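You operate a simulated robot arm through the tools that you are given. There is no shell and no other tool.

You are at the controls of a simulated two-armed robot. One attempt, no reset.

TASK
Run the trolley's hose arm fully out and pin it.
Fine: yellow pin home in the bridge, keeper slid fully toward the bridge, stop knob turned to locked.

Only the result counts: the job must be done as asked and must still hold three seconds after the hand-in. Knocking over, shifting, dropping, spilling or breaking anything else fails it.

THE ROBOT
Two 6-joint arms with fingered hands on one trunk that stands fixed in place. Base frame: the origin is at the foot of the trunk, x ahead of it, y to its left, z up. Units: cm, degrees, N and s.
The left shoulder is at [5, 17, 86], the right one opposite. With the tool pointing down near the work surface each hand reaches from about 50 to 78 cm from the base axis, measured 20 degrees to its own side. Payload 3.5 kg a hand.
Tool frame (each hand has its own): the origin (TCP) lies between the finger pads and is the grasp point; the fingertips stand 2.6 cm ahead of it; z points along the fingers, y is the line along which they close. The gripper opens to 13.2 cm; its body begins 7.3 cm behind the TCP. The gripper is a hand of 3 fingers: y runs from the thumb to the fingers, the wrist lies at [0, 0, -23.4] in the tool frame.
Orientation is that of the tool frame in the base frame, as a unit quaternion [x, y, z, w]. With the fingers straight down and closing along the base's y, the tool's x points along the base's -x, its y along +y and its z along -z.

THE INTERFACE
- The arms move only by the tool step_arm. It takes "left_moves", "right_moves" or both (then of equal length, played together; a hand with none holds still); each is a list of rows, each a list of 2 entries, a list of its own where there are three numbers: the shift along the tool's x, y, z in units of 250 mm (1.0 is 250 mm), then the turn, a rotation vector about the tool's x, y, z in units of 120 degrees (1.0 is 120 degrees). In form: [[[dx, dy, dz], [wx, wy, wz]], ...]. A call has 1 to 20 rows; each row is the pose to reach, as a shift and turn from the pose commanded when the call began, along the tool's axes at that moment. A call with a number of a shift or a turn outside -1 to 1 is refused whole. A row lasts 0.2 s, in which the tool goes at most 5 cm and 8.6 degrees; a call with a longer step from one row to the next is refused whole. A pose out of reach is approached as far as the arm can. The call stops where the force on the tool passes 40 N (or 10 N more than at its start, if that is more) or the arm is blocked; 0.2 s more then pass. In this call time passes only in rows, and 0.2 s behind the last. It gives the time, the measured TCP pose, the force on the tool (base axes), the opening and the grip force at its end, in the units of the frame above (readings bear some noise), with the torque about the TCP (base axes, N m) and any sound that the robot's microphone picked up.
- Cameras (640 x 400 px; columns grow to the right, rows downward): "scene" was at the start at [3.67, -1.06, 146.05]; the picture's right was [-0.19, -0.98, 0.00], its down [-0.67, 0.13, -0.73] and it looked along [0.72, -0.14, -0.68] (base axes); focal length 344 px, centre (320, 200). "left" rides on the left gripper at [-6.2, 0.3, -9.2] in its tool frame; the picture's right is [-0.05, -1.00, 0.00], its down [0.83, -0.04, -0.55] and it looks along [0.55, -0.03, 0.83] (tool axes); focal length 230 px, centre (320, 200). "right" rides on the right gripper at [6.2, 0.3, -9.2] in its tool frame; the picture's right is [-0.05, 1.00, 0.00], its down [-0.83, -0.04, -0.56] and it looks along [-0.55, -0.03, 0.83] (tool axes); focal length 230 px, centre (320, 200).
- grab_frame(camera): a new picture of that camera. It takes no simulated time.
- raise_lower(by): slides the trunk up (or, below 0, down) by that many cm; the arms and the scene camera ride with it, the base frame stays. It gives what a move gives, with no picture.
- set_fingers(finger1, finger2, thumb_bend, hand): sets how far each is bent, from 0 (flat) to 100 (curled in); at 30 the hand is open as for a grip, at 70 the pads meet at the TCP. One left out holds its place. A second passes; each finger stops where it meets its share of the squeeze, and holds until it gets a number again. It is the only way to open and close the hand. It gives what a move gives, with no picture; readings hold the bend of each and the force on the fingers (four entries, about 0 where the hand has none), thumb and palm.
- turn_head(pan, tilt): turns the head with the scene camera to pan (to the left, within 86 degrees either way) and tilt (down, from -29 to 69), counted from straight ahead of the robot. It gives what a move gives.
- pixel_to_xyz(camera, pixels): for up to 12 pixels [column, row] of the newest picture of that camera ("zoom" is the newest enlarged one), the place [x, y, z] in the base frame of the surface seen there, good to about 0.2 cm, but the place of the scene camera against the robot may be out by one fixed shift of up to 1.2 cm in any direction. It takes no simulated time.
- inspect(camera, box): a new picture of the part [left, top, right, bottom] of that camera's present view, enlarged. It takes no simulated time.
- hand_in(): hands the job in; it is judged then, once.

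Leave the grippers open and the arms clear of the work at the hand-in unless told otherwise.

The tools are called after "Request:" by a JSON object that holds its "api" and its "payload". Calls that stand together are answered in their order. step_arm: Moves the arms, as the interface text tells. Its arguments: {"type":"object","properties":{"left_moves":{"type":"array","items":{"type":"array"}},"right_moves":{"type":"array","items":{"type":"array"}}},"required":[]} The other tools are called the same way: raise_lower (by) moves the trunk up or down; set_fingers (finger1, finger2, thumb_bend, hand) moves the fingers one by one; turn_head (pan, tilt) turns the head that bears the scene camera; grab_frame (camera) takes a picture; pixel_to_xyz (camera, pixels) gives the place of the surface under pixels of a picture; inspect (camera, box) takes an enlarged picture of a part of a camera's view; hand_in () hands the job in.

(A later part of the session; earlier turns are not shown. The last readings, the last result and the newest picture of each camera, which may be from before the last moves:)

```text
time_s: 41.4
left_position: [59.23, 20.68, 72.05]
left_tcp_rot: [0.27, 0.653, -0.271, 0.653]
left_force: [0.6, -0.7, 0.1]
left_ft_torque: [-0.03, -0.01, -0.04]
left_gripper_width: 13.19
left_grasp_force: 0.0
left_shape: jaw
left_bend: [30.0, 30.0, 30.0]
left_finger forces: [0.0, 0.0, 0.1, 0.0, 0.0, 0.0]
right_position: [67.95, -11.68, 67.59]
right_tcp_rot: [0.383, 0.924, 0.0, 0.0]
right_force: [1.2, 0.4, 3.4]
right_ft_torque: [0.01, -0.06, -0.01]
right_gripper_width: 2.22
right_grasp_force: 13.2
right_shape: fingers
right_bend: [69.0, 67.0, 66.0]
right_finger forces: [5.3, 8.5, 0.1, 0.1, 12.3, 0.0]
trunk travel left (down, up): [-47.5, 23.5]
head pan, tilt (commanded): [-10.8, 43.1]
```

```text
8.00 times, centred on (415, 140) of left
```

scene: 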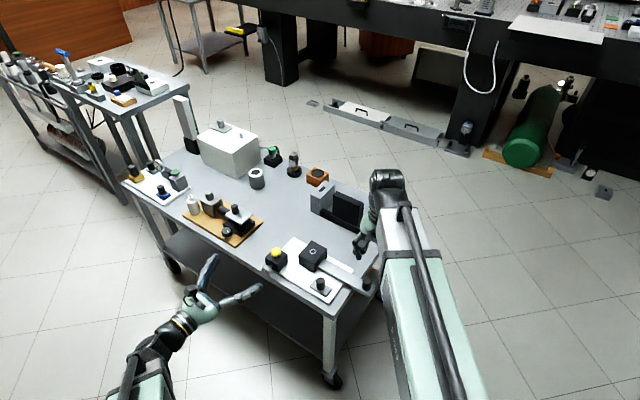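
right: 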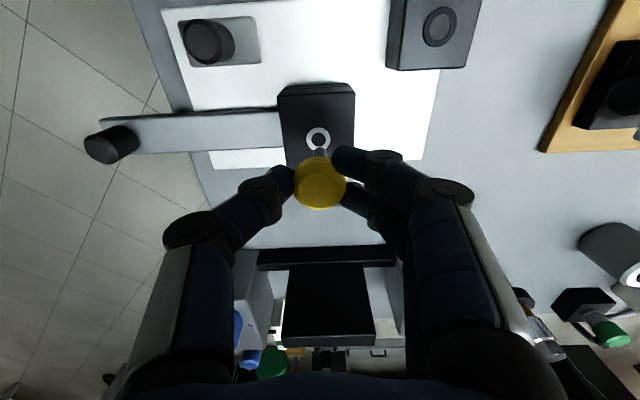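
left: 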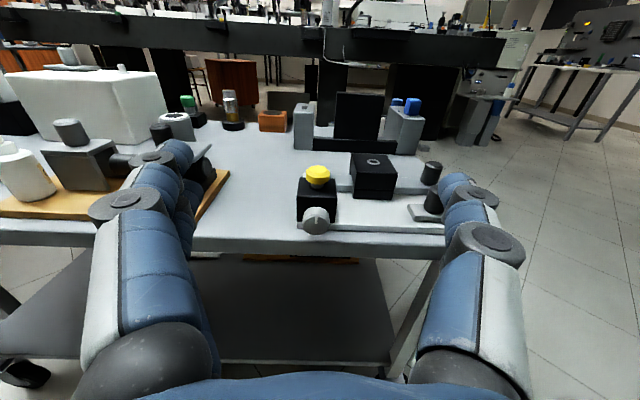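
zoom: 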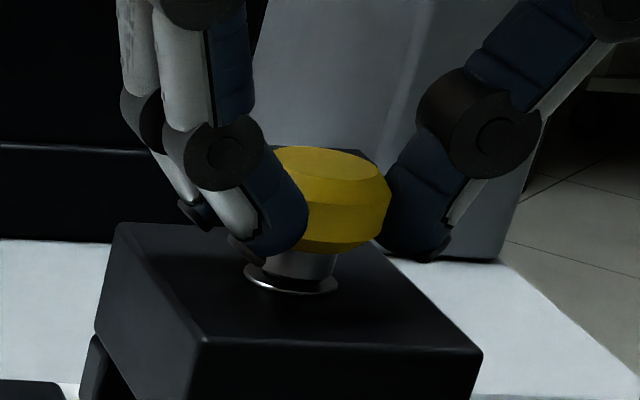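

The collar is now about touching the ring; fingertips are still just above the bridge top. I press 0.2 cm more to confirm it's seated.

Request:
{"api": "step_arm", "payload": {"right_moves": [[[0, 0, 0.004], [0, 0, 0]], [[0, 0, 0.009], [0, 0, 0]]]}}

Request:
{"api": "inspect", "payload": {"camera": "left", "box": [390, 115, 440, 165]}}

```text
time_s: 42.0
left_position: [59.16, 20.64, 72.07]
left_tcp_rot: [0.27, 0.654, -0.271, 0.653]
left_force: [0.4, 0.2, 0.7]
left_ft_torque: [-0.01, -0.01, 0.0]
left_gripper_width: 13.19
left_grasp_force: 0.2
left_shape: jaw
left_bend: [30.0, 30.0, 30.0]
left_finger forces: [0.1, 0.0, 0.0, 0.0, 0.0, 0.0]
right_position: [68.02, -11.46, 67.26]
right_tcp_rot: [0.382, 0.924, 0.0, 0.0]
right_force: [-0.6, -0.5, 6.6]
right_ft_torque: [-0.02, -0.01, -0.02]
right_gripper_width: 2.2
right_grasp_force: 14.3
right_shape: fingers
right_bend: [69.0, 67.0, 66.0]
right_finger forces: [5.7, 8.7, 0.1, 0.0, 14.1, 0.1]
trunk travel left (down, up): [-47.5, 23.5]
head pan, tilt (commanded): [-10.8, 43.1]
```

```text
8.00 times, centred on (415, 140) of left
```

zoom: 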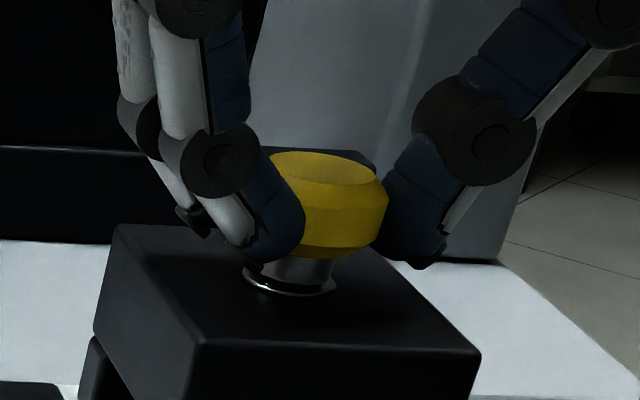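

6.6 N now. One more small press to see if that is a hard seat.

Request:
{"api": "step_arm", "payload": {"right_moves": [[[0, 0, 0.004], [0, 0, 0]], [[0, 0, 0.008], [0, 0, 0]]]}}

Request:
{"api": "inspect", "payload": {"camera": "left", "box": [395, 125, 430, 155]}}

```text
time_s: 42.6
left_position: [59.25, 20.77, 72.06]
left_tcp_rot: [0.271, 0.652, -0.27, 0.654]
left_force: [-0.1, -1.1, 0.7]
left_ft_torque: [-0.02, 0.04, 0.02]
left_gripper_width: 13.19
left_grasp_force: 0.1
left_shape: jaw
left_bend: [30.0, 30.0, 30.0]
left_finger forces: [0.0, 0.0, 0.0, 0.0, 0.0, 0.1]
right_position: [68.04, -11.5, 67.3]
right_tcp_rot: [0.383, 0.924, 0.0, 0.001]
right_force: [-0.1, -0.1, 11.5]
right_ft_torque: [-0.04, -0.01, -0.06]
right_gripper_width: 2.17
right_grasp_force: 14.7
right_shape: fingers
right_bend: [70.0, 68.0, 67.0]
right_finger forces: [6.2, 9.3, 0.1, 0.1, 14.5, 0.0]
trunk travel left (down, up): [-47.5, 23.5]
head pan, tilt (commanded): [-10.8, 43.1]
```

```text
13.33 times, centred on (412, 140) of left
```

zoom: 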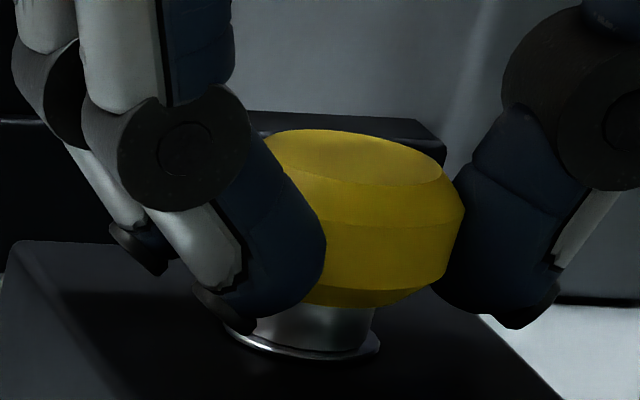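

11.5 N with no further travel: the pin is seated with its collar on the ring. I release in stages so the fingertips don't scrape the bridge: ease the grip, rise 0.3 cm, then open.

Request:
{"api": "set_fingers", "payload": {"hand": "right", "finger1": 61, "finger2": 61, "thumb_bend": 61}}

Request:
{"api": "step_arm", "payload": {"right_moves": [[[0, 0, -0.016], [0, 0, 0]]]}}

Request:
{"api": "set_fingers", "payload": {"hand": "right", "finger1": 52, "finger2": 52, "thumb_bend": 52}}

Request:
{"api": "inspect", "payload": {"camera": "left", "box": [380, 105, 450, 165]}}

```text
time_s: 43.6
left_position: [59.19, 20.72, 72.02]
left_tcp_rot: [0.271, 0.653, -0.27, 0.653]
left_force: [-0.1, -0.6, 0.0]
left_ft_torque: [-0.02, 0.01, -0.02]
left_gripper_width: 13.18
left_grasp_force: 0.1
left_shape: jaw
left_bend: [30.0, 30.0, 30.0]
left_finger forces: [0.1, 0.0, 0.0, 0.1, 0.0, 0.0]
right_position: [68.12, -11.54, 67.08]
right_tcp_rot: [0.382, 0.924, 0.0, 0.0]
right_force: [-0.1, 0.4, -0.5]
right_ft_torque: [0.0, 0.02, 0.01]
right_gripper_width: 3.15
right_grasp_force: 0.4
right_shape: fingers
right_bend: [61.0, 61.0, 61.0]
right_finger forces: [0.1, 0.0, 0.1, 0.0, 0.1, 0.0]
trunk travel left (down, up): [-47.5, 23.5]
head pan, tilt (commanded): [-10.8, 43.1]
```

```text
time_s: 44.0
left_position: [59.24, 20.88, 71.94]
left_tcp_rot: [0.271, 0.653, -0.271, 0.653]
left_force: [0.1, 0.1, -0.3]
left_ft_torque: [0.0, -0.04, -0.03]
left_gripper_width: 13.19
left_grasp_force: 0.1
left_shape: jaw
left_bend: [30.0, 30.0, 30.0]
left_finger forces: [0.1, 0.1, 0.0, 0.0, 0.0, 0.1]
right_position: [68.07, -11.49, 67.66]
right_tcp_rot: [0.382, 0.924, 0.0, 0.0]
right_force: [-0.1, -0.3, -0.3]
right_ft_torque: [-0.02, 0.01, 0.0]
right_gripper_width: 3.18
right_grasp_force: 0.1
right_shape: fingers
right_bend: [61.0, 61.0, 61.0]
right_finger forces: [0.0, 0.0, 0.0, 0.0, 0.0, 0.1]
trunk travel left (down, up): [-47.5, 23.5]
head pan, tilt (commanded): [-10.8, 43.1]
```

```text
time_s: 45.0
left_position: [59.13, 20.63, 72.07]
left_tcp_rot: [0.27, 0.653, -0.27, 0.654]
left_force: [0.1, 0.4, 0.4]
left_ft_torque: [0.02, 0.02, -0.02]
left_gripper_width: 13.18
left_grasp_force: 0.1
left_shape: jaw
left_bend: [30.0, 30.0, 30.0]
left_finger forces: [0.0, 0.0, 0.0, 0.0, 0.0, 0.0]
right_position: [68.05, -11.54, 67.58]
right_tcp_rot: [0.382, 0.924, 0.001, 0.0]
right_force: [0.5, -0.6, -0.4]
right_ft_torque: [-0.01, -0.04, 0.01]
right_gripper_width: 6.03
right_grasp_force: 0.1
right_shape: fingers
right_bend: [52.0, 52.0, 52.0]
right_finger forces: [0.1, 0.0, 0.1, 0.1, 0.0, 0.1]
trunk travel left (down, up): [-47.5, 23.5]
head pan, tilt (commanded): [-10.8, 43.1]
```

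```text
6.67 times, centred on (415, 135) of left
```

zoom: 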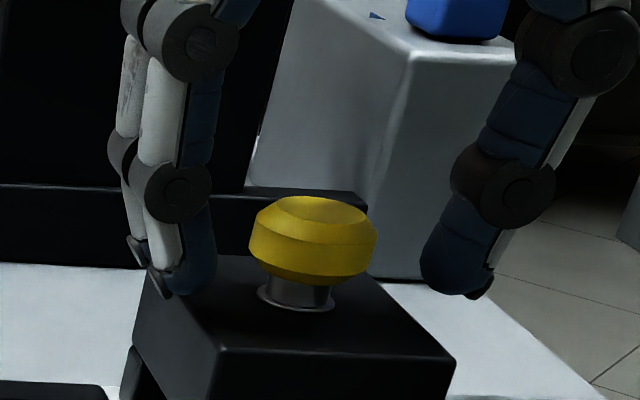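

The pin stands in the bridge with collar on the ring, and the fingers are clear of it. I raise the hand, move it over the keeper knob (58.1,-11.9) and come down to just above that.

Request:
{"api": "step_arm", "payload": {"right_moves": [[[0, 0, -0.1], [0, 0, 0]], [[0, 0, -0.2], [0, 0, 0]], [[0, 0, -0.3], [0, 0, 0]], [[0.07, -0.07, -0.3], [0, 0, 0]], [[0.14, -0.15, -0.3], [0, 0, 0]], [[0.21, -0.22, -0.3], [0, 0, 0]], [[0.2716, -0.29, -0.3], [0, 0, 0]], [[0.2716, -0.29, -0.18], [0, 0, 0]], [[0.2716, -0.29, -0.06], [0, 0, 0]]]}}

Request:
{"api": "grab_frame", "payload": {"camera": "right"}}

Request:
{"api": "grab_frame", "payload": {"camera": "left"}}

```text
time_s: 47.0
left_position: [59.17, 20.77, 72.07]
left_tcp_rot: [0.27, 0.653, -0.27, 0.654]
left_force: [-0.7, 0.6, -0.8]
left_ft_torque: [-0.01, 0.01, -0.04]
left_gripper_width: 13.19
left_grasp_force: 0.0
left_shape: jaw
left_bend: [30.0, 30.0, 30.0]
left_finger forces: [0.0, 0.0, 0.0, 0.0, 0.0, 0.1]
right_position: [58.3, -11.84, 68.76]
right_tcp_rot: [0.383, 0.924, 0.0, 0.001]
right_force: [0.7, 0.7, -0.6]
right_ft_torque: [0.03, 0.03, 0.03]
right_gripper_width: 6.04
right_grasp_force: 0.1
right_shape: fingers
right_bend: [52.0, 52.0, 52.0]
right_finger forces: [0.0, 0.0, 0.0, 0.0, 0.0, 0.0]
trunk travel left (down, up): [-47.5, 23.5]
head pan, tilt (commanded): [-10.8, 43.1]
```

```text
taken
```

right: 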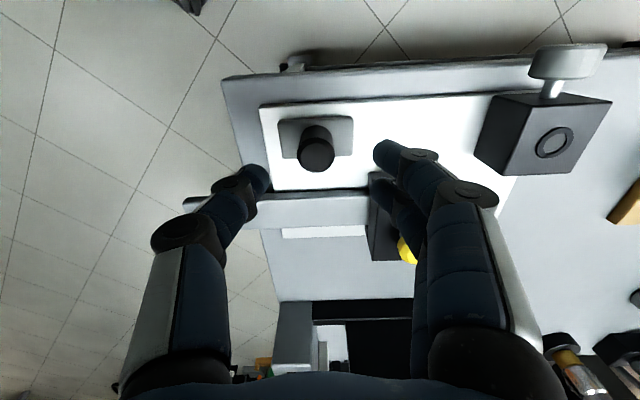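

```text
taken
```

left: 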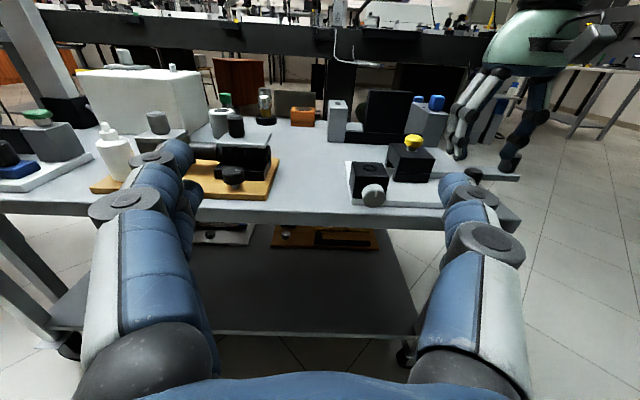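

The keeper knob (316,155) is centred between thumb and fingers. I narrow the hand a bit, go down to 64.0 and close on it.

Request:
{"api": "set_fingers", "payload": {"hand": "right", "finger1": 56, "finger2": 56, "thumb_bend": 56}}

Request:
{"api": "step_arm", "payload": {"right_moves": [[[0, 0, 0.06], [0, 0, 0]], [[0, 0, 0.11], [0, 0, 0]], [[0, 0, 0.15], [0, 0, 0]], [[0, 0, 0.188], [0, 0, 0]]]}}

Request:
{"api": "set_fingers", "payload": {"hand": "right", "finger1": 67, "finger2": 67, "thumb_bend": 67}}

Request:
{"api": "grab_frame", "payload": {"camera": "right"}}

```text
time_s: 48.0
left_position: [59.18, 20.75, 72.01]
left_tcp_rot: [0.271, 0.653, -0.27, 0.653]
left_force: [0.2, -0.6, 0.7]
left_ft_torque: [0.0, -0.01, -0.04]
left_gripper_width: 13.19
left_grasp_force: 0.1
left_shape: jaw
left_bend: [30.0, 30.0, 30.0]
left_finger forces: [0.0, 0.0, 0.0, 0.0, 0.0, 0.0]
right_position: [58.09, -11.68, 68.92]
right_tcp_rot: [0.382, 0.924, 0.0, 0.001]
right_force: [-0.1, 0.0, 0.5]
right_ft_torque: [-0.01, -0.03, -0.04]
right_gripper_width: 4.84
right_grasp_force: 0.1
right_shape: fingers
right_bend: [56.0, 56.0, 56.0]
right_finger forces: [0.1, 0.1, 0.1, 0.0, 0.0, 0.0]
trunk travel left (down, up): [-47.5, 23.5]
head pan, tilt (commanded): [-10.8, 43.1]
```

```text
time_s: 49.0
left_position: [59.09, 20.81, 71.96]
left_tcp_rot: [0.271, 0.653, -0.27, 0.653]
left_force: [-0.7, 0.5, 0.1]
left_ft_torque: [0.01, 0.0, -0.02]
left_gripper_width: 13.23
left_grasp_force: 0.0
left_shape: jaw
left_bend: [30.0, 30.0, 30.0]
left_finger forces: [0.0, 0.1, 0.0, 0.0, 0.0, 0.0]
right_position: [58.16, -11.7, 64.39]
right_tcp_rot: [0.382, 0.924, 0.0, 0.0]
right_force: [0.1, 0.5, 0.2]
right_ft_torque: [0.0, 0.02, 0.04]
right_gripper_width: 4.86
right_grasp_force: 0.0
right_shape: fingers
right_bend: [56.0, 56.0, 56.0]
right_finger forces: [0.0, 0.1, 0.1, 0.0, 0.0, 0.0]
trunk travel left (down, up): [-47.5, 23.5]
head pan, tilt (commanded): [-10.8, 43.1]
```

```text
time_s: 50.0
left_position: [59.08, 20.77, 71.93]
left_tcp_rot: [0.27, 0.653, -0.27, 0.653]
left_force: [0.6, -0.3, 0.0]
left_ft_torque: [0.01, 0.0, 0.02]
left_gripper_width: 13.2
left_grasp_force: 0.1
left_shape: jaw
left_bend: [30.0, 30.0, 30.0]
left_finger forces: [0.0, 0.1, 0.0, 0.0, 0.0, 0.0]
right_position: [58.2, -11.8, 64.43]
right_tcp_rot: [0.382, 0.924, 0.0, 0.001]
right_force: [-0.5, -0.1, -2.9]
right_ft_torque: [0.02, -0.04, 0.03]
right_gripper_width: 2.17
right_grasp_force: 4.0
right_shape: fingers
right_bend: [65.0, 64.0, 65.0]
right_finger forces: [1.5, 2.1, 0.0, 0.1, 3.5, 0.0]
trunk travel left (down, up): [-47.5, 23.5]
head pan, tilt (commanded): [-10.8, 43.1]
```

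```text
taken
```

right: 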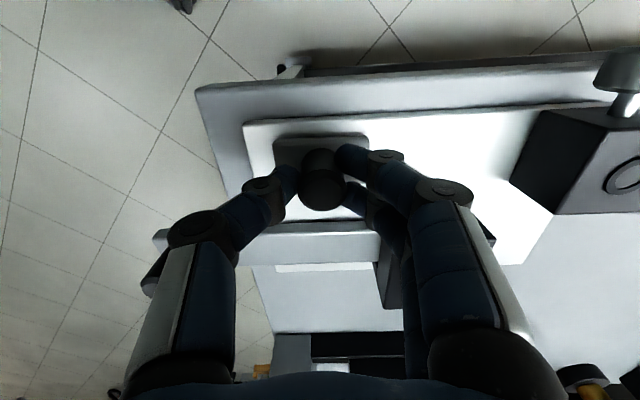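

The keeper knob is held (4 N). I test a small 0.4 cm slide along the plate toward the bridge end (tool +y).

Request:
{"api": "step_arm", "payload": {"right_moves": [[[0, 0.006, 0], [0, 0, 0]], [[0, 0.012, 0], [0, 0, 0]], [[0, 0.018, 0], [0, 0, 0]]]}}

Request:
{"api": "grab_frame", "payload": {"camera": "right"}}

```text
time_s: 50.8
left_position: [59.17, 20.84, 72.02]
left_tcp_rot: [0.27, 0.654, -0.27, 0.654]
left_force: [0.4, 0.0, -0.3]
left_ft_torque: [-0.01, -0.03, 0.01]
left_gripper_width: 13.19
left_grasp_force: 0.0
left_shape: jaw
left_bend: [30.0, 30.0, 30.0]
left_finger forces: [0.1, 0.0, 0.0, 0.0, 0.0, 0.1]
right_position: [58.41, -11.41, 64.28]
right_tcp_rot: [0.383, 0.924, 0.0, 0.0]
right_force: [-1.3, 0.9, -1.7]
right_ft_torque: [0.01, 0.04, -0.03]
right_gripper_width: 2.19
right_grasp_force: 4.0
right_shape: fingers
right_bend: [65.0, 64.0, 65.0]
right_finger forces: [1.8, 2.2, 0.1, 0.0, 4.2, 0.1]
trunk travel left (down, up): [-47.5, 23.5]
head pan, tilt (commanded): [-10.8, 43.1]
```

```text
taken
```

right: 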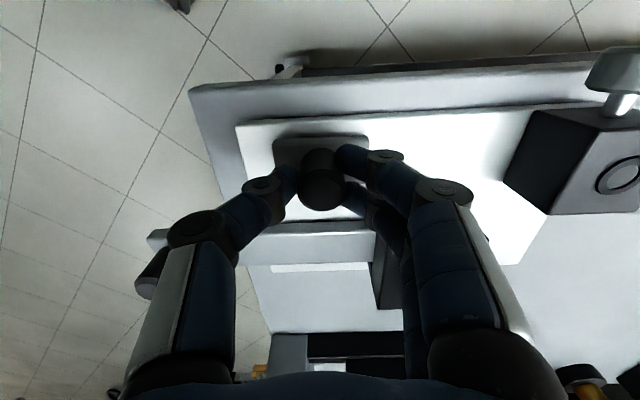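

The keeper follows freely in that direction (forces 1–2 N). I keep sliding in 0.3 cm steps.

Request:
{"api": "step_arm", "payload": {"right_moves": [[[0, 0.012, 0], [0, 0, 0]], [[0, 0.024, 0], [0, 0, 0]], [[0, 0.036, 0], [0, 0, 0]], [[0, 0.048, 0], [0, 0, 0]], [[0, 0.06, 0], [0, 0, 0]]]}}

Request:
{"api": "grab_frame", "payload": {"camera": "right"}}

```text
time_s: 52.0
left_position: [59.06, 20.76, 72.08]
left_tcp_rot: [0.271, 0.653, -0.27, 0.653]
left_force: [-0.1, 0.0, 0.2]
left_ft_torque: [0.0, 0.01, 0.02]
left_gripper_width: 13.17
left_grasp_force: 0.2
left_shape: jaw
left_bend: [30.0, 30.0, 30.0]
left_finger forces: [0.0, 0.1, 0.0, 0.0, 0.0, 0.0]
right_position: [59.65, -10.34, 64.32]
right_tcp_rot: [0.383, 0.924, 0.0, 0.0]
right_force: [-3.5, 2.8, -2.8]
right_ft_torque: [0.03, 0.06, 0.01]
right_gripper_width: 2.2
right_grasp_force: 4.0
right_shape: fingers
right_bend: [65.0, 64.0, 65.0]
right_finger forces: [2.4, 1.9, 0.0, 0.0, 4.3, 0.0]
trunk travel left (down, up): [-47.5, 23.5]
head pan, tilt (commanded): [-10.8, 43.1]
```

```text
taken
```

right: 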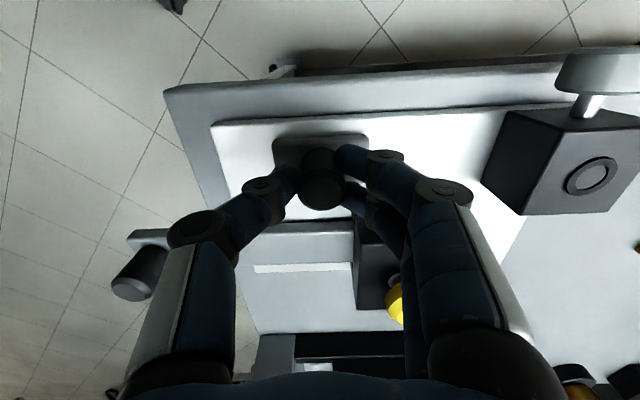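

1.9 cm so far, with a growing sideways reaction (about 4.4 N); I correct 0.06 cm sideways and go on.

Request:
{"api": "step_arm", "payload": {"right_moves": [[[0.0024, 0, 0], [0, 0, 0]], [[0.0026, 0.012, 0], [0, 0, 0]], [[0.0028, 0.024, 0], [0, 0, 0]], [[0.003, 0.036, 0], [0, 0, 0]]]}}

Request:
{"api": "grab_frame", "payload": {"camera": "right"}}

```text
time_s: 53.0
left_position: [59.21, 20.72, 71.96]
left_tcp_rot: [0.271, 0.653, -0.271, 0.653]
left_force: [-0.4, -0.3, 0.6]
left_ft_torque: [-0.01, 0.0, 0.03]
left_gripper_width: 13.17
left_grasp_force: 0.0
left_shape: jaw
left_bend: [30.0, 30.0, 30.0]
left_finger forces: [0.0, 0.1, 0.0, 0.1, 0.1, 0.1]
right_position: [60.17, -9.73, 64.43]
right_tcp_rot: [0.383, 0.924, 0.0, 0.0]
right_force: [-0.1, 1.0, -4.2]
right_ft_torque: [-0.01, -0.02, 0.03]
right_gripper_width: 2.2
right_grasp_force: 3.9
right_shape: fingers
right_bend: [65.0, 64.0, 65.0]
right_finger forces: [1.2, 2.5, 0.1, 0.0, 3.8, 0.0]
trunk travel left (down, up): [-47.5, 23.5]
head pan, tilt (commanded): [-10.8, 43.1]
```

```text
taken
```

right: 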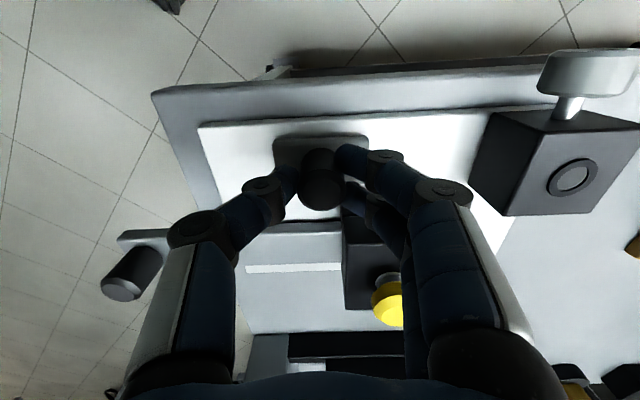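

2.8 cm, still free. I go on 1.2 cm in 0.2–0.3 cm steps.

Request:
{"api": "step_arm", "payload": {"right_moves": [[[0, 0.01, 0], [0, 0, 0]], [[0, 0.02, 0], [0, 0, 0]], [[0, 0.03, 0], [0, 0, 0]], [[0, 0.04, 0], [0, 0, 0]], [[0, 0.048, 0], [0, 0, 0]]]}}

Request:
{"api": "grab_frame", "payload": {"camera": "right"}}

Request:
{"api": "inspect", "payload": {"camera": "left", "box": [330, 110, 530, 230]}}

```text
time_s: 54.2
left_position: [58.95, 20.7, 72.15]
left_tcp_rot: [0.271, 0.653, -0.27, 0.654]
left_force: [0.5, 0.3, -0.2]
left_ft_torque: [0.01, 0.02, -0.03]
left_gripper_width: 13.21
left_grasp_force: 0.0
left_shape: jaw
left_bend: [30.0, 30.0, 30.0]
left_finger forces: [0.0, 0.0, 0.1, 0.0, 0.1, 0.0]
right_position: [60.89, -8.95, 64.47]
right_tcp_rot: [0.383, 0.924, 0.0, 0.0]
right_force: [-9.3, -6.3, 4.0]
right_ft_torque: [-0.23, 0.23, -0.05]
right_gripper_width: 2.61
right_grasp_force: 5.8
right_shape: fingers
right_bend: [67.0, 67.0, 63.0]
right_finger forces: [0.0, 0.0, 0.0, 0.0, 11.8, 0.0]
trunk travel left (down, up): [-47.5, 23.5]
head pan, tilt (commanded): [-10.8, 43.1]
```

```text
taken
```

right: 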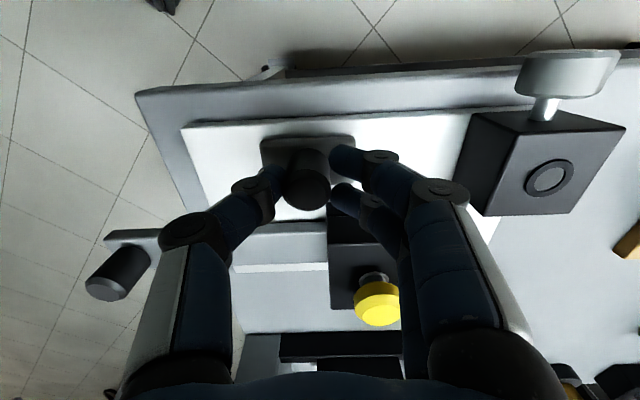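

```text
3.20 times, centred on (430, 170) of left
```

zoom: 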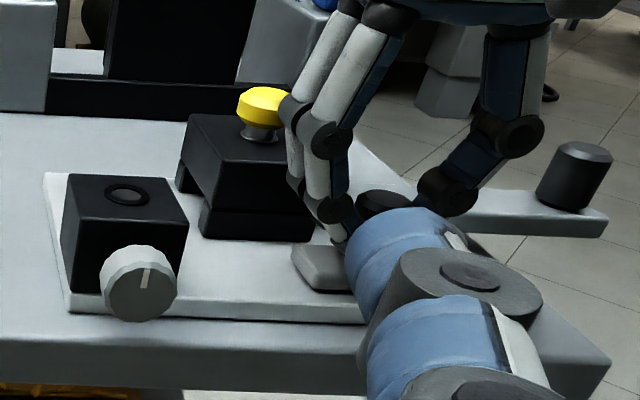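

The thumb now pushes 11.8 N and the reaction directly opposes the slide: the keeper is at its stop after about 3.3 cm. I open the hand and lift straight up.

Request:
{"api": "set_fingers", "payload": {"hand": "right", "finger1": 54, "finger2": 54, "thumb_bend": 54}}

Request:
{"api": "step_arm", "payload": {"right_moves": [[[0, 0, -0.06], [0, 0, 0]], [[0, 0, -0.14], [0, 0, 0]], [[0, 0, -0.24], [0, 0, 0]], [[0, 0, -0.36], [0, 0, 0]], [[0, 0, -0.48], [0, 0, 0]]]}}

Request:
{"api": "grab_frame", "payload": {"camera": "right"}}

Request:
{"api": "grab_frame", "payload": {"camera": "left"}}

```text
time_s: 55.2
left_position: [59.13, 20.83, 72.06]
left_tcp_rot: [0.271, 0.653, -0.272, 0.653]
left_force: [-0.6, -0.2, 0.5]
left_ft_torque: [-0.01, 0.01, -0.01]
left_gripper_width: 13.19
left_grasp_force: 0.1
left_shape: jaw
left_bend: [30.0, 30.0, 30.0]
left_finger forces: [0.0, 0.1, 0.0, 0.0, 0.0, 0.0]
right_position: [60.98, -8.8, 64.45]
right_tcp_rot: [0.382, 0.924, 0.001, 0.0]
right_force: [-0.4, 0.3, 1.0]
right_ft_torque: [-0.01, 0.02, 0.01]
right_gripper_width: 5.37
right_grasp_force: 0.1
right_shape: fingers
right_bend: [54.0, 54.0, 54.0]
right_finger forces: [0.0, 0.0, 0.0, 0.0, 0.0, 0.0]
trunk travel left (down, up): [-47.5, 23.5]
head pan, tilt (commanded): [-10.8, 43.1]
```

```text
time_s: 56.4
left_position: [59.13, 20.76, 72.02]
left_tcp_rot: [0.27, 0.653, -0.27, 0.654]
left_force: [0.2, -0.3, 0.0]
left_ft_torque: [-0.01, -0.01, -0.01]
left_gripper_width: 13.18
left_grasp_force: 0.1
left_shape: jaw
left_bend: [30.0, 30.0, 30.0]
left_finger forces: [0.1, 0.0, 0.1, 0.0, 0.0, 0.0]
right_position: [60.98, -8.82, 76.39]
right_tcp_rot: [0.383, 0.924, 0.0, 0.001]
right_force: [-1.0, 0.0, 0.0]
right_ft_torque: [-0.04, 0.02, -0.03]
right_gripper_width: 5.38
right_grasp_force: 0.1
right_shape: fingers
right_bend: [54.0, 54.0, 54.0]
right_finger forces: [0.0, 0.1, 0.1, 0.0, 0.0, 0.0]
trunk travel left (down, up): [-47.5, 23.5]
head pan, tilt (commanded): [-10.8, 43.1]
```

```text
taken
```

right: 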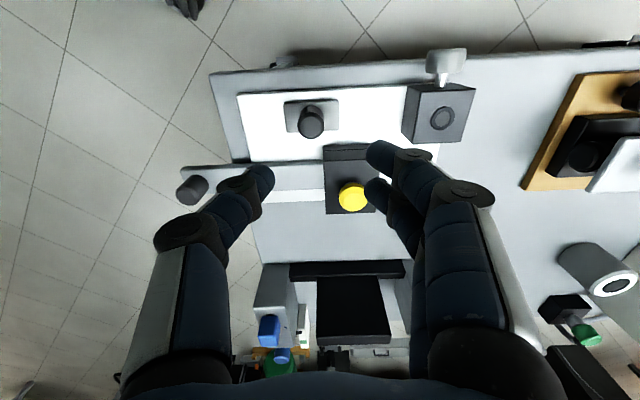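

```text
taken
```

left: 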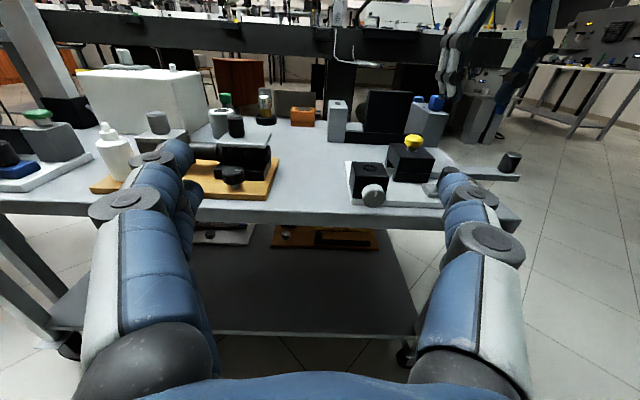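

Clear. I zoom the right camera to verify keeper, bar, pin positions.

Request:
{"api": "inspect", "payload": {"camera": "right", "box": [170, 30, 490, 220]}}

```text
2.00 times, centred on (330, 125) of right
```

zoom: 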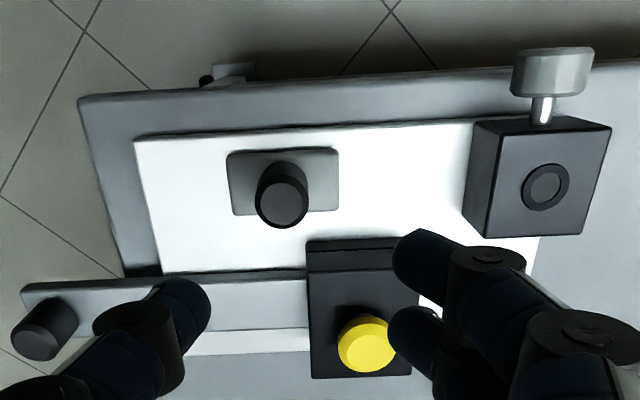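

Request:
{"api": "pixel_to_xyz", "payload": {"camera": "zoom", "pixels": [[283, 202], [232, 155], [335, 152], [235, 212], [336, 207], [38, 342], [25, 290], [370, 342], [305, 300], [320, 262], [547, 185], [300, 265]]}}

```text
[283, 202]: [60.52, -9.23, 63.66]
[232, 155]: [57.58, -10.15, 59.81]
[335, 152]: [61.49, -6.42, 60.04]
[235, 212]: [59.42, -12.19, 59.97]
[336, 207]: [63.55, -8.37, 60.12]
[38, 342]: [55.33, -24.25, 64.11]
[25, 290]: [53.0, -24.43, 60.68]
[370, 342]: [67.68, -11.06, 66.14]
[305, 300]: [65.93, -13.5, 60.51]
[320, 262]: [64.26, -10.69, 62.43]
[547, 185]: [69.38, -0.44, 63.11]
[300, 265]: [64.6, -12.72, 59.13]
```

Readings agree: bar knob moved 8.6 cm out (to its stop), keeper knob moved 3.5 cm, pin head top at 66.1 in the bridge. What remains is the grey stop knob, index now at 12 o'clock. I zoom the left camera on it and measure the knob, block face and the table edge under it.

Request:
{"api": "inspect", "payload": {"camera": "left", "box": [340, 150, 420, 215]}}

```text
6.15 times, centred on (380, 182) of left
```

zoom: 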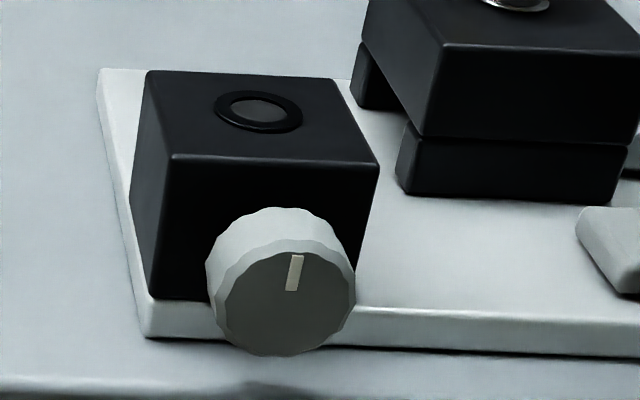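

Request:
{"api": "pixel_to_xyz", "payload": {"camera": "zoom", "pixels": [[283, 305], [283, 262], [283, 345], [235, 300], [335, 300], [278, 215], [150, 360], [150, 385], [450, 375], [450, 392], [450, 325], [297, 272]]}}

Request:
{"api": "inspect", "payload": {"camera": "left", "box": [340, 180, 420, 240]}}

```text
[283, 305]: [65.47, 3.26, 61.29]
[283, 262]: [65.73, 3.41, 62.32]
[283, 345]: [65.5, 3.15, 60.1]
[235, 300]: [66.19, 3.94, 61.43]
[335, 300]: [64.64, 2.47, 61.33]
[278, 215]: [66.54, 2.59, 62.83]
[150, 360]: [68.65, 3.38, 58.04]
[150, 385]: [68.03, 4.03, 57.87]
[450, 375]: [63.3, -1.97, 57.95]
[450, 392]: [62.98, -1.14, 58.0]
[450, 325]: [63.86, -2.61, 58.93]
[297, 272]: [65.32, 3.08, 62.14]
```

```text
6.67 times, centred on (380, 210) of left
```

zoom: 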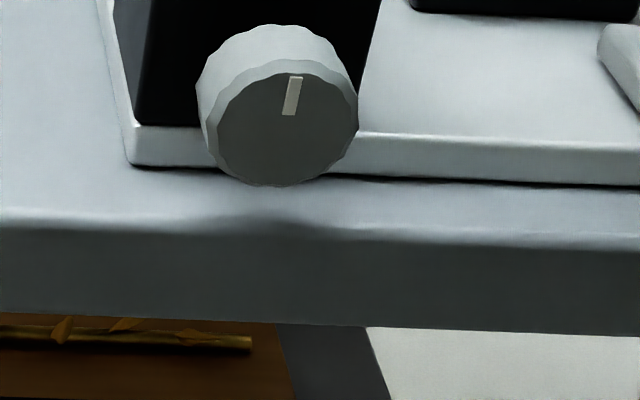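

Request:
{"api": "pixel_to_xyz", "payload": {"camera": "zoom", "pixels": [[100, 190], [100, 205], [100, 215], [100, 222], [100, 232], [100, 280], [450, 205], [450, 222], [450, 232], [450, 242], [450, 300], [278, 130]]}}

```text
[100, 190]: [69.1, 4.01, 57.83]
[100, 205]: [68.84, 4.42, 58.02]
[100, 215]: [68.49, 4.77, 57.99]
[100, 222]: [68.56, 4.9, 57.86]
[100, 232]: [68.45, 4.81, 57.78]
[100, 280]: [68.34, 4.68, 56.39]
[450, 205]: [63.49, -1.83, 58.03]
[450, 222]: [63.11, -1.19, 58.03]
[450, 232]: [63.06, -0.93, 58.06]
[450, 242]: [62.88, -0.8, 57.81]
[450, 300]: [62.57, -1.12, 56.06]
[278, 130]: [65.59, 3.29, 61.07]
```

The table edge is at t≈45 under the knob, so the knob's front 1 cm overhangs it: I can turn it with the left fingertips reaching just past its front face. Knob axis: (s −48.55), height 61.2, front face at t≈44. First I take the right hand up and away, and pre-shape the left hand.

Request:
{"api": "step_arm", "payload": {"right_moves": [[[0, 0, -0.12], [0, 0, 0]], [[-0.05, -0.06, -0.24], [0, 0, 0]], [[-0.12, -0.15, -0.36], [0, 0, 0]], [[-0.2, -0.25, -0.46], [0, 0, 0]], [[-0.28, -0.35, -0.56], [0, 0, 0]], [[-0.36, -0.45, -0.64], [0, 0, 0]], [[-0.44, -0.55, -0.7], [0, 0, 0]], [[-0.52, -0.65, -0.75], [0, 0, 0]], [[-0.6, -0.758, -0.788], [0, 0, 0]]]}}

Request:
{"api": "set_fingers", "payload": {"hand": "left", "finger1": 54, "finger2": 54, "thumb_bend": 54}}

Request:
{"api": "step_arm", "payload": {"left_moves": [[[0.07, -0.06, 0.0], [0, 0, 0]], [[0.14, -0.12, 0.04], [0, 0, 0]], [[0.22, -0.19, 0.1], [0, 0, 0]], [[0.3, -0.25, 0.18], [0, 0, 0]], [[0.38, -0.3, 0.26], [0, 0, 0]], [[0.434, -0.318, 0.32], [0, 0, 0]]]}}

Request:
{"api": "grab_frame", "payload": {"camera": "left"}}

Request:
{"api": "grab_frame", "payload": {"camera": "scene"}}

```text
time_s: 58.4
left_position: [59.16, 20.7, 72.0]
left_tcp_rot: [0.27, 0.654, -0.27, 0.654]
left_force: [-0.6, 0.4, 0.1]
left_ft_torque: [-0.01, -0.05, 0.02]
left_gripper_width: 13.2
left_grasp_force: 0.0
left_shape: jaw
left_bend: [30.0, 30.0, 30.0]
left_finger forces: [0.0, 0.1, 0.1, 0.0, 0.0, 0.0]
right_position: [58.34, -32.82, 96.16]
right_tcp_rot: [0.383, 0.924, 0.0, -0.001]
right_force: [0.8, 1.0, 0.5]
right_ft_torque: [0.0, -0.01, -0.01]
right_gripper_width: 5.37
right_grasp_force: 0.1
right_shape: fingers
right_bend: [54.0, 54.0, 54.0]
right_finger forces: [0.0, 0.1, 0.1, 0.0, 0.1, 0.0]
trunk travel left (down, up): [-47.5, 23.5]
head pan, tilt (commanded): [-10.8, 43.1]
```

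```text
time_s: 59.4
left_position: [59.12, 20.74, 72.06]
left_tcp_rot: [0.271, 0.653, -0.271, 0.653]
left_force: [-0.2, -0.4, 0.1]
left_ft_torque: [0.02, -0.02, 0.02]
left_gripper_width: 5.53
left_grasp_force: 0.0
left_shape: fingers
left_bend: [54.0, 54.0, 54.0]
left_finger forces: [0.0, 0.1, 0.1, 0.0, 0.0, 0.0]
right_position: [58.22, -32.67, 96.03]
right_tcp_rot: [0.382, 0.924, 0.0, -0.001]
right_force: [0.5, -0.9, -1.0]
right_ft_torque: [-0.01, -0.03, 0.01]
right_gripper_width: 5.37
right_grasp_force: 0.1
right_shape: fingers
right_bend: [54.0, 54.0, 54.0]
right_finger forces: [0.0, 0.0, 0.1, 0.1, 0.0, 0.0]
trunk travel left (down, up): [-47.5, 23.5]
head pan, tilt (commanded): [-10.8, 43.1]
```

```text
time_s: 60.8
left_position: [59.24, 9.51, 60.89]
left_tcp_rot: [0.271, 0.653, -0.27, 0.654]
left_force: [0.0, -0.3, -0.9]
left_ft_torque: [-0.02, 0.0, -0.03]
left_gripper_width: 5.5
left_grasp_force: 0.0
left_shape: fingers
left_bend: [54.0, 54.0, 54.0]
left_finger forces: [0.0, 0.0, 0.0, 0.0, 0.0, 0.0]
right_position: [58.37, -32.76, 96.11]
right_tcp_rot: [0.382, 0.924, 0.0, 0.0]
right_force: [-0.3, 0.5, 0.5]
right_ft_torque: [0.03, 0.03, -0.01]
right_gripper_width: 5.41
right_grasp_force: 0.0
right_shape: fingers
right_bend: [54.0, 54.0, 54.0]
right_finger forces: [0.1, 0.0, 0.0, 0.1, 0.1, 0.1]
trunk travel left (down, up): [-47.5, 23.5]
head pan, tilt (commanded): [-10.8, 43.1]
```

```text
taken
```

left: 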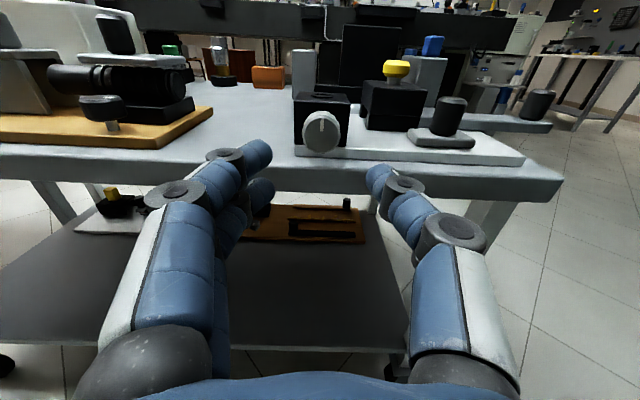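

```text
taken
```

scene: 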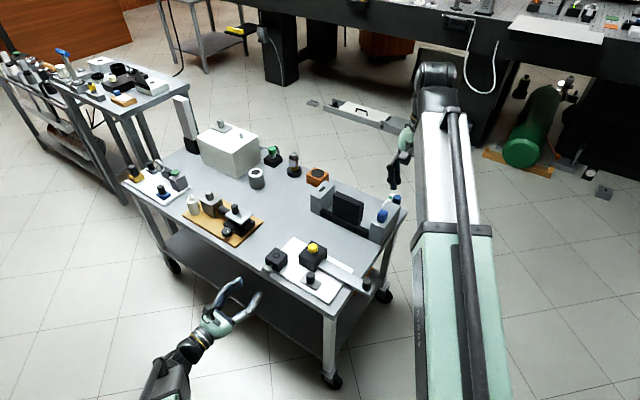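

The scene view confirms bar out, pin in the bridge. The left hand faces the knob at (322,131) from 6 cm short. I'll look closely at the knob and block front for markings.

Request:
{"api": "inspect", "payload": {"camera": "left", "box": [285, 80, 365, 160]}}

Request:
{"api": "inspect", "payload": {"camera": "left", "box": [340, 50, 560, 190]}}

Request:
{"api": "inspect", "payload": {"camera": "scene", "box": [255, 230, 375, 305]}}

```text
5.00 times, centred on (325, 120) of left
```

zoom: 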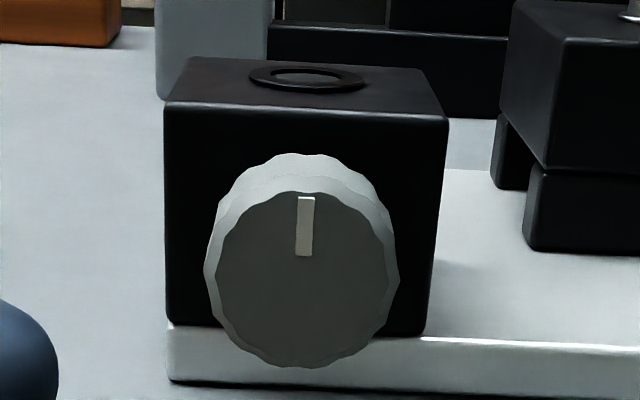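

```text
2.86 times, centred on (450, 120) of left
```

zoom: 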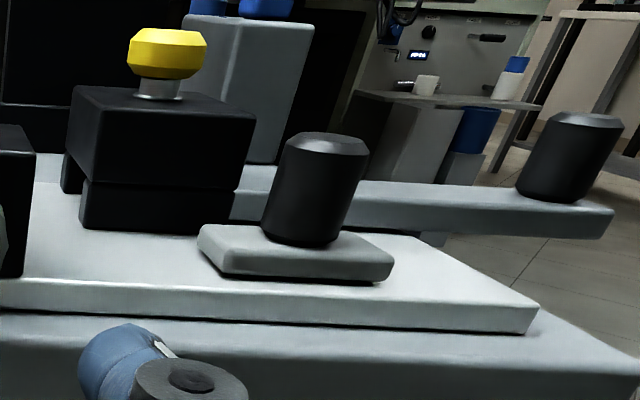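

```text
5.33 times, centred on (315, 268) of scene
```

zoom: 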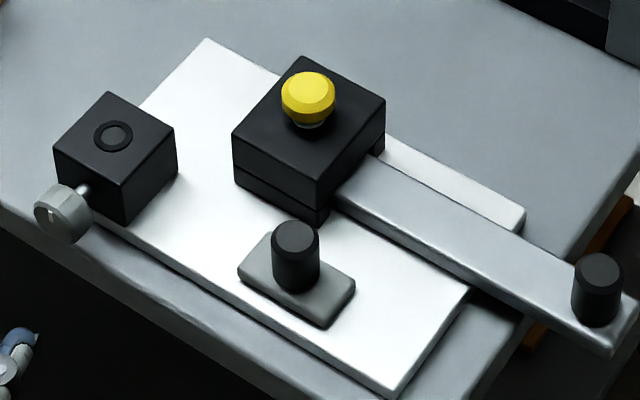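

No markings, but the mechanism looks right: pin seated, keeper beside the bridge, bar out. I read the knob's centre and rim from this close view.

Request:
{"api": "pixel_to_xyz", "payload": {"camera": "left", "pixels": [[321.4, 136], [305, 136], [338.5, 136], [322, 120], [321, 151.5], [321, 128], [321, 145], [312, 136], [330, 136]]}}

```text
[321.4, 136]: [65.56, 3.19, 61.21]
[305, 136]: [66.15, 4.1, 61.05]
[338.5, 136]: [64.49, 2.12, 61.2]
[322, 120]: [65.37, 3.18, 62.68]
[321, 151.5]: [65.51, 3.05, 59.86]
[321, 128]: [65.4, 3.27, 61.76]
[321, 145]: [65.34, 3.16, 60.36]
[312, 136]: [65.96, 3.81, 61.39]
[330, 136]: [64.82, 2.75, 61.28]
```

Knob centre is (s −48.52, t 44.0, z 61.25), radius 1.4. I advance 7 cm so that the fingertips straddle the knob.

Request:
{"api": "step_arm", "payload": {"left_moves": [[[-0.004, -0.004, 0.08], [0, 0, 0]], [[-0.004, -0.004, 0.16], [0, 0, 0]], [[-0.004, -0.004, 0.22], [0, 0, 0]], [[-0.004, -0.004, 0.27], [0, 0, 0]]]}}

Request:
{"api": "grab_frame", "payload": {"camera": "left"}}

Request:
{"api": "inspect", "payload": {"camera": "scene", "box": [215, 230, 325, 305]}}

```text
time_s: 61.8
left_position: [63.93, 4.58, 61.31]
left_tcp_rot: [0.27, 0.653, -0.27, 0.653]
left_force: [0.6, 0.3, 0.2]
left_ft_torque: [-0.03, 0.0, 0.0]
left_gripper_width: 5.49
left_grasp_force: 0.0
left_shape: fingers
left_bend: [54.0, 54.0, 54.0]
left_finger forces: [0.0, 0.1, 0.0, 0.0, 0.0, 0.1]
right_position: [58.34, -32.74, 96.17]
right_tcp_rot: [0.383, 0.924, 0.0, -0.001]
right_force: [-0.1, -0.1, 0.2]
right_ft_torque: [-0.02, 0.0, -0.01]
right_gripper_width: 5.4
right_grasp_force: 0.0
right_shape: fingers
right_bend: [54.0, 54.0, 54.0]
right_finger forces: [0.0, 0.1, 0.0, 0.0, 0.0, 0.1]
trunk travel left (down, up): [-47.5, 23.5]
head pan, tilt (commanded): [-10.8, 43.1]
```

```text
taken
```

left: 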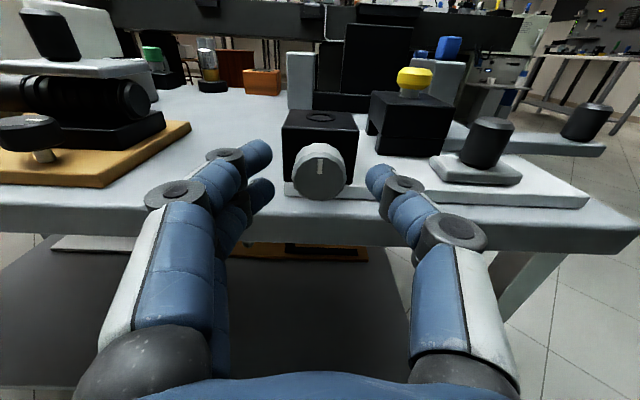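

```text
5.33 times, centred on (270, 268) of scene
```

zoom: 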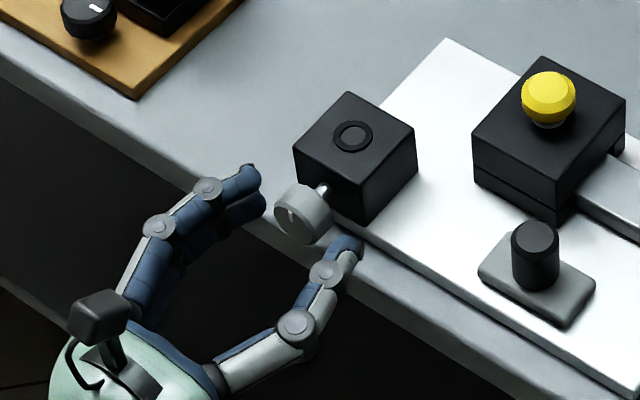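

The fingertips straddle the grey knob nicely. I close on it.

Request:
{"api": "set_fingers", "payload": {"hand": "left", "finger1": 62, "finger2": 62, "thumb_bend": 62}}

Request:
{"api": "grab_frame", "payload": {"camera": "left"}}

```text
time_s: 62.8
left_position: [63.94, 4.65, 61.2]
left_tcp_rot: [0.27, 0.653, -0.271, 0.653]
left_force: [0.6, -1.5, 0.1]
left_ft_torque: [0.01, 0.0, -0.03]
left_gripper_width: 3.1
left_grasp_force: 0.7
left_shape: fingers
left_bend: [62.0, 61.0, 61.0]
left_finger forces: [0.0, 0.3, 0.0, 0.0, 1.1, 0.0]
right_position: [58.33, -32.76, 96.05]
right_tcp_rot: [0.382, 0.924, -0.001, 0.0]
right_force: [0.3, -0.3, 0.2]
right_ft_torque: [0.04, 0.0, 0.02]
right_gripper_width: 5.38
right_grasp_force: 0.1
right_shape: fingers
right_bend: [54.0, 54.0, 54.0]
right_finger forces: [0.0, 0.0, 0.0, 0.1, 0.0, 0.0]
trunk travel left (down, up): [-47.5, 23.5]
head pan, tilt (commanded): [-10.8, 43.1]
```

```text
taken
```

left: 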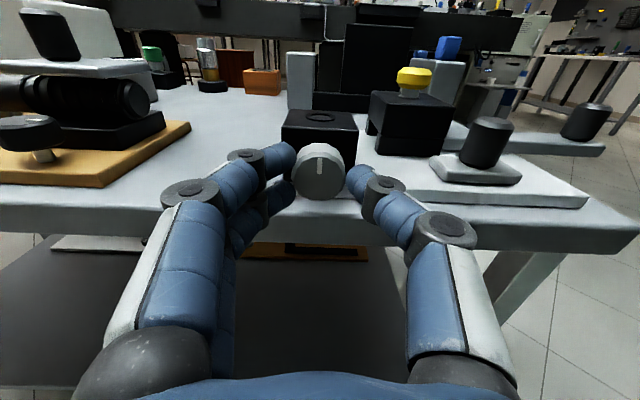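

All three digits touch the rim lightly. I tighten a little for a firm turning grip.

Request:
{"api": "set_fingers", "payload": {"hand": "left", "finger1": 69, "finger2": 69, "thumb_bend": 69}}

Request:
{"api": "inspect", "payload": {"camera": "left", "box": [260, 100, 390, 220]}}

```text
time_s: 63.8
left_position: [63.82, 4.63, 61.26]
left_tcp_rot: [0.271, 0.653, -0.27, 0.653]
left_force: [2.1, -2.1, 1.1]
left_ft_torque: [-0.01, -0.02, -0.01]
left_gripper_width: 2.71
left_grasp_force: 8.9
left_shape: fingers
left_bend: [63.0, 63.0, 65.0]
left_finger forces: [4.1, 4.6, 0.0, 0.0, 9.0, 0.1]
right_position: [58.41, -32.68, 96.11]
right_tcp_rot: [0.382, 0.924, 0.0, 0.0]
right_force: [-0.9, -0.3, 0.4]
right_ft_torque: [0.01, -0.02, 0.02]
right_gripper_width: 5.42
right_grasp_force: 0.1
right_shape: fingers
right_bend: [54.0, 54.0, 54.0]
right_finger forces: [0.0, 0.0, 0.0, 0.0, 0.0, 0.0]
trunk travel left (down, up): [-47.5, 23.5]
head pan, tilt (commanded): [-10.8, 43.1]
```

```text
3.33 times, centred on (325, 160) of left
```

zoom: 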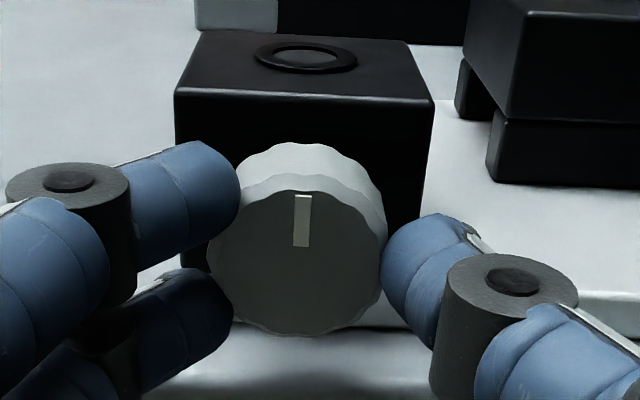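

The knob is gripped (9 N). I try a small clockwise turn (10° about the tool axis) and compare the index mark and torque.

Request:
{"api": "step_arm", "payload": {"left_moves": [[[0, 0, 0], [0, 0, 0.042]], [[0, 0, 0], [0, 0, 0.084]]]}}

Request:
{"api": "inspect", "payload": {"camera": "left", "box": [260, 100, 390, 220]}}

```text
time_s: 64.4
left_position: [63.81, 4.59, 61.32]
left_tcp_rot: [0.328, 0.627, -0.213, 0.674]
left_force: [1.7, -1.9, -2.6]
left_ft_torque: [-0.11, 0.16, -0.02]
left_gripper_width: 2.65
left_grasp_force: 9.1
left_shape: fingers
left_bend: [63.0, 63.0, 65.0]
left_finger forces: [3.3, 6.4, 0.0, 0.0, 8.0, 0.0]
right_position: [58.38, -32.75, 96.14]
right_tcp_rot: [0.382, 0.924, 0.0, 0.0]
right_force: [0.5, -0.3, 0.1]
right_ft_torque: [-0.01, -0.01, 0.0]
right_gripper_width: 5.38
right_grasp_force: 0.0
right_shape: fingers
right_bend: [54.0, 54.0, 54.0]
right_finger forces: [0.0, 0.0, 0.0, 0.0, 0.1, 0.0]
trunk travel left (down, up): [-47.5, 23.5]
head pan, tilt (commanded): [-10.8, 43.1]
```

```text
3.33 times, centred on (325, 160) of left
```

zoom: 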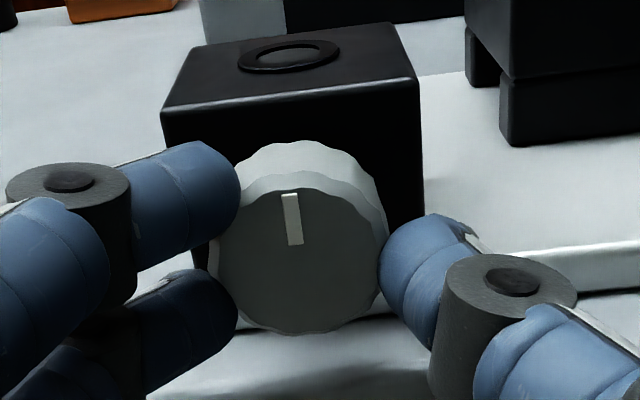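

The mark stayed put relative to the block while my fingers slipped (torque about 0.19 N·m), so clockwise looks blocked. I try the other way: counter-clockwise by 20° from here.

Request:
{"api": "step_arm", "payload": {"left_moves": [[[0, 0, 0], [0, 0, -0.042]], [[0, 0, 0], [0, 0, -0.084]], [[0, 0, 0], [0, 0, -0.126]], [[0, 0, 0], [0, 0, -0.168]]]}}

Request:
{"api": "inspect", "payload": {"camera": "left", "box": [260, 100, 390, 220]}}

```text
time_s: 65.4
left_position: [64.0, 4.61, 61.35]
left_tcp_rot: [0.212, 0.675, -0.327, 0.627]
left_force: [-2.4, 1.0, -1.5]
left_ft_torque: [0.04, 0.02, -0.04]
left_gripper_width: 2.64
left_grasp_force: 10.2
left_shape: fingers
left_bend: [64.0, 63.0, 65.0]
left_finger forces: [4.8, 6.2, 0.0, 0.0, 10.0, 0.0]
right_position: [58.38, -32.64, 96.16]
right_tcp_rot: [0.383, 0.924, 0.0, 0.0]
right_force: [-0.4, -0.5, -0.5]
right_ft_torque: [0.0, -0.01, 0.04]
right_gripper_width: 5.39
right_grasp_force: 0.1
right_shape: fingers
right_bend: [54.0, 54.0, 54.0]
right_finger forces: [0.1, 0.0, 0.0, 0.1, 0.0, 0.0]
trunk travel left (down, up): [-47.5, 23.5]
head pan, tilt (commanded): [-10.8, 43.1]
```

```text
3.33 times, centred on (325, 160) of left
```

zoom: 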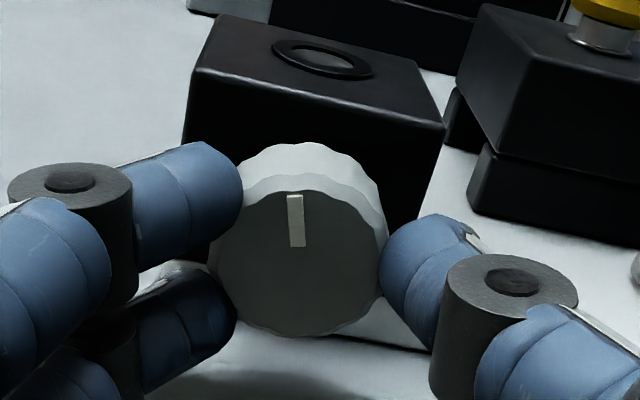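

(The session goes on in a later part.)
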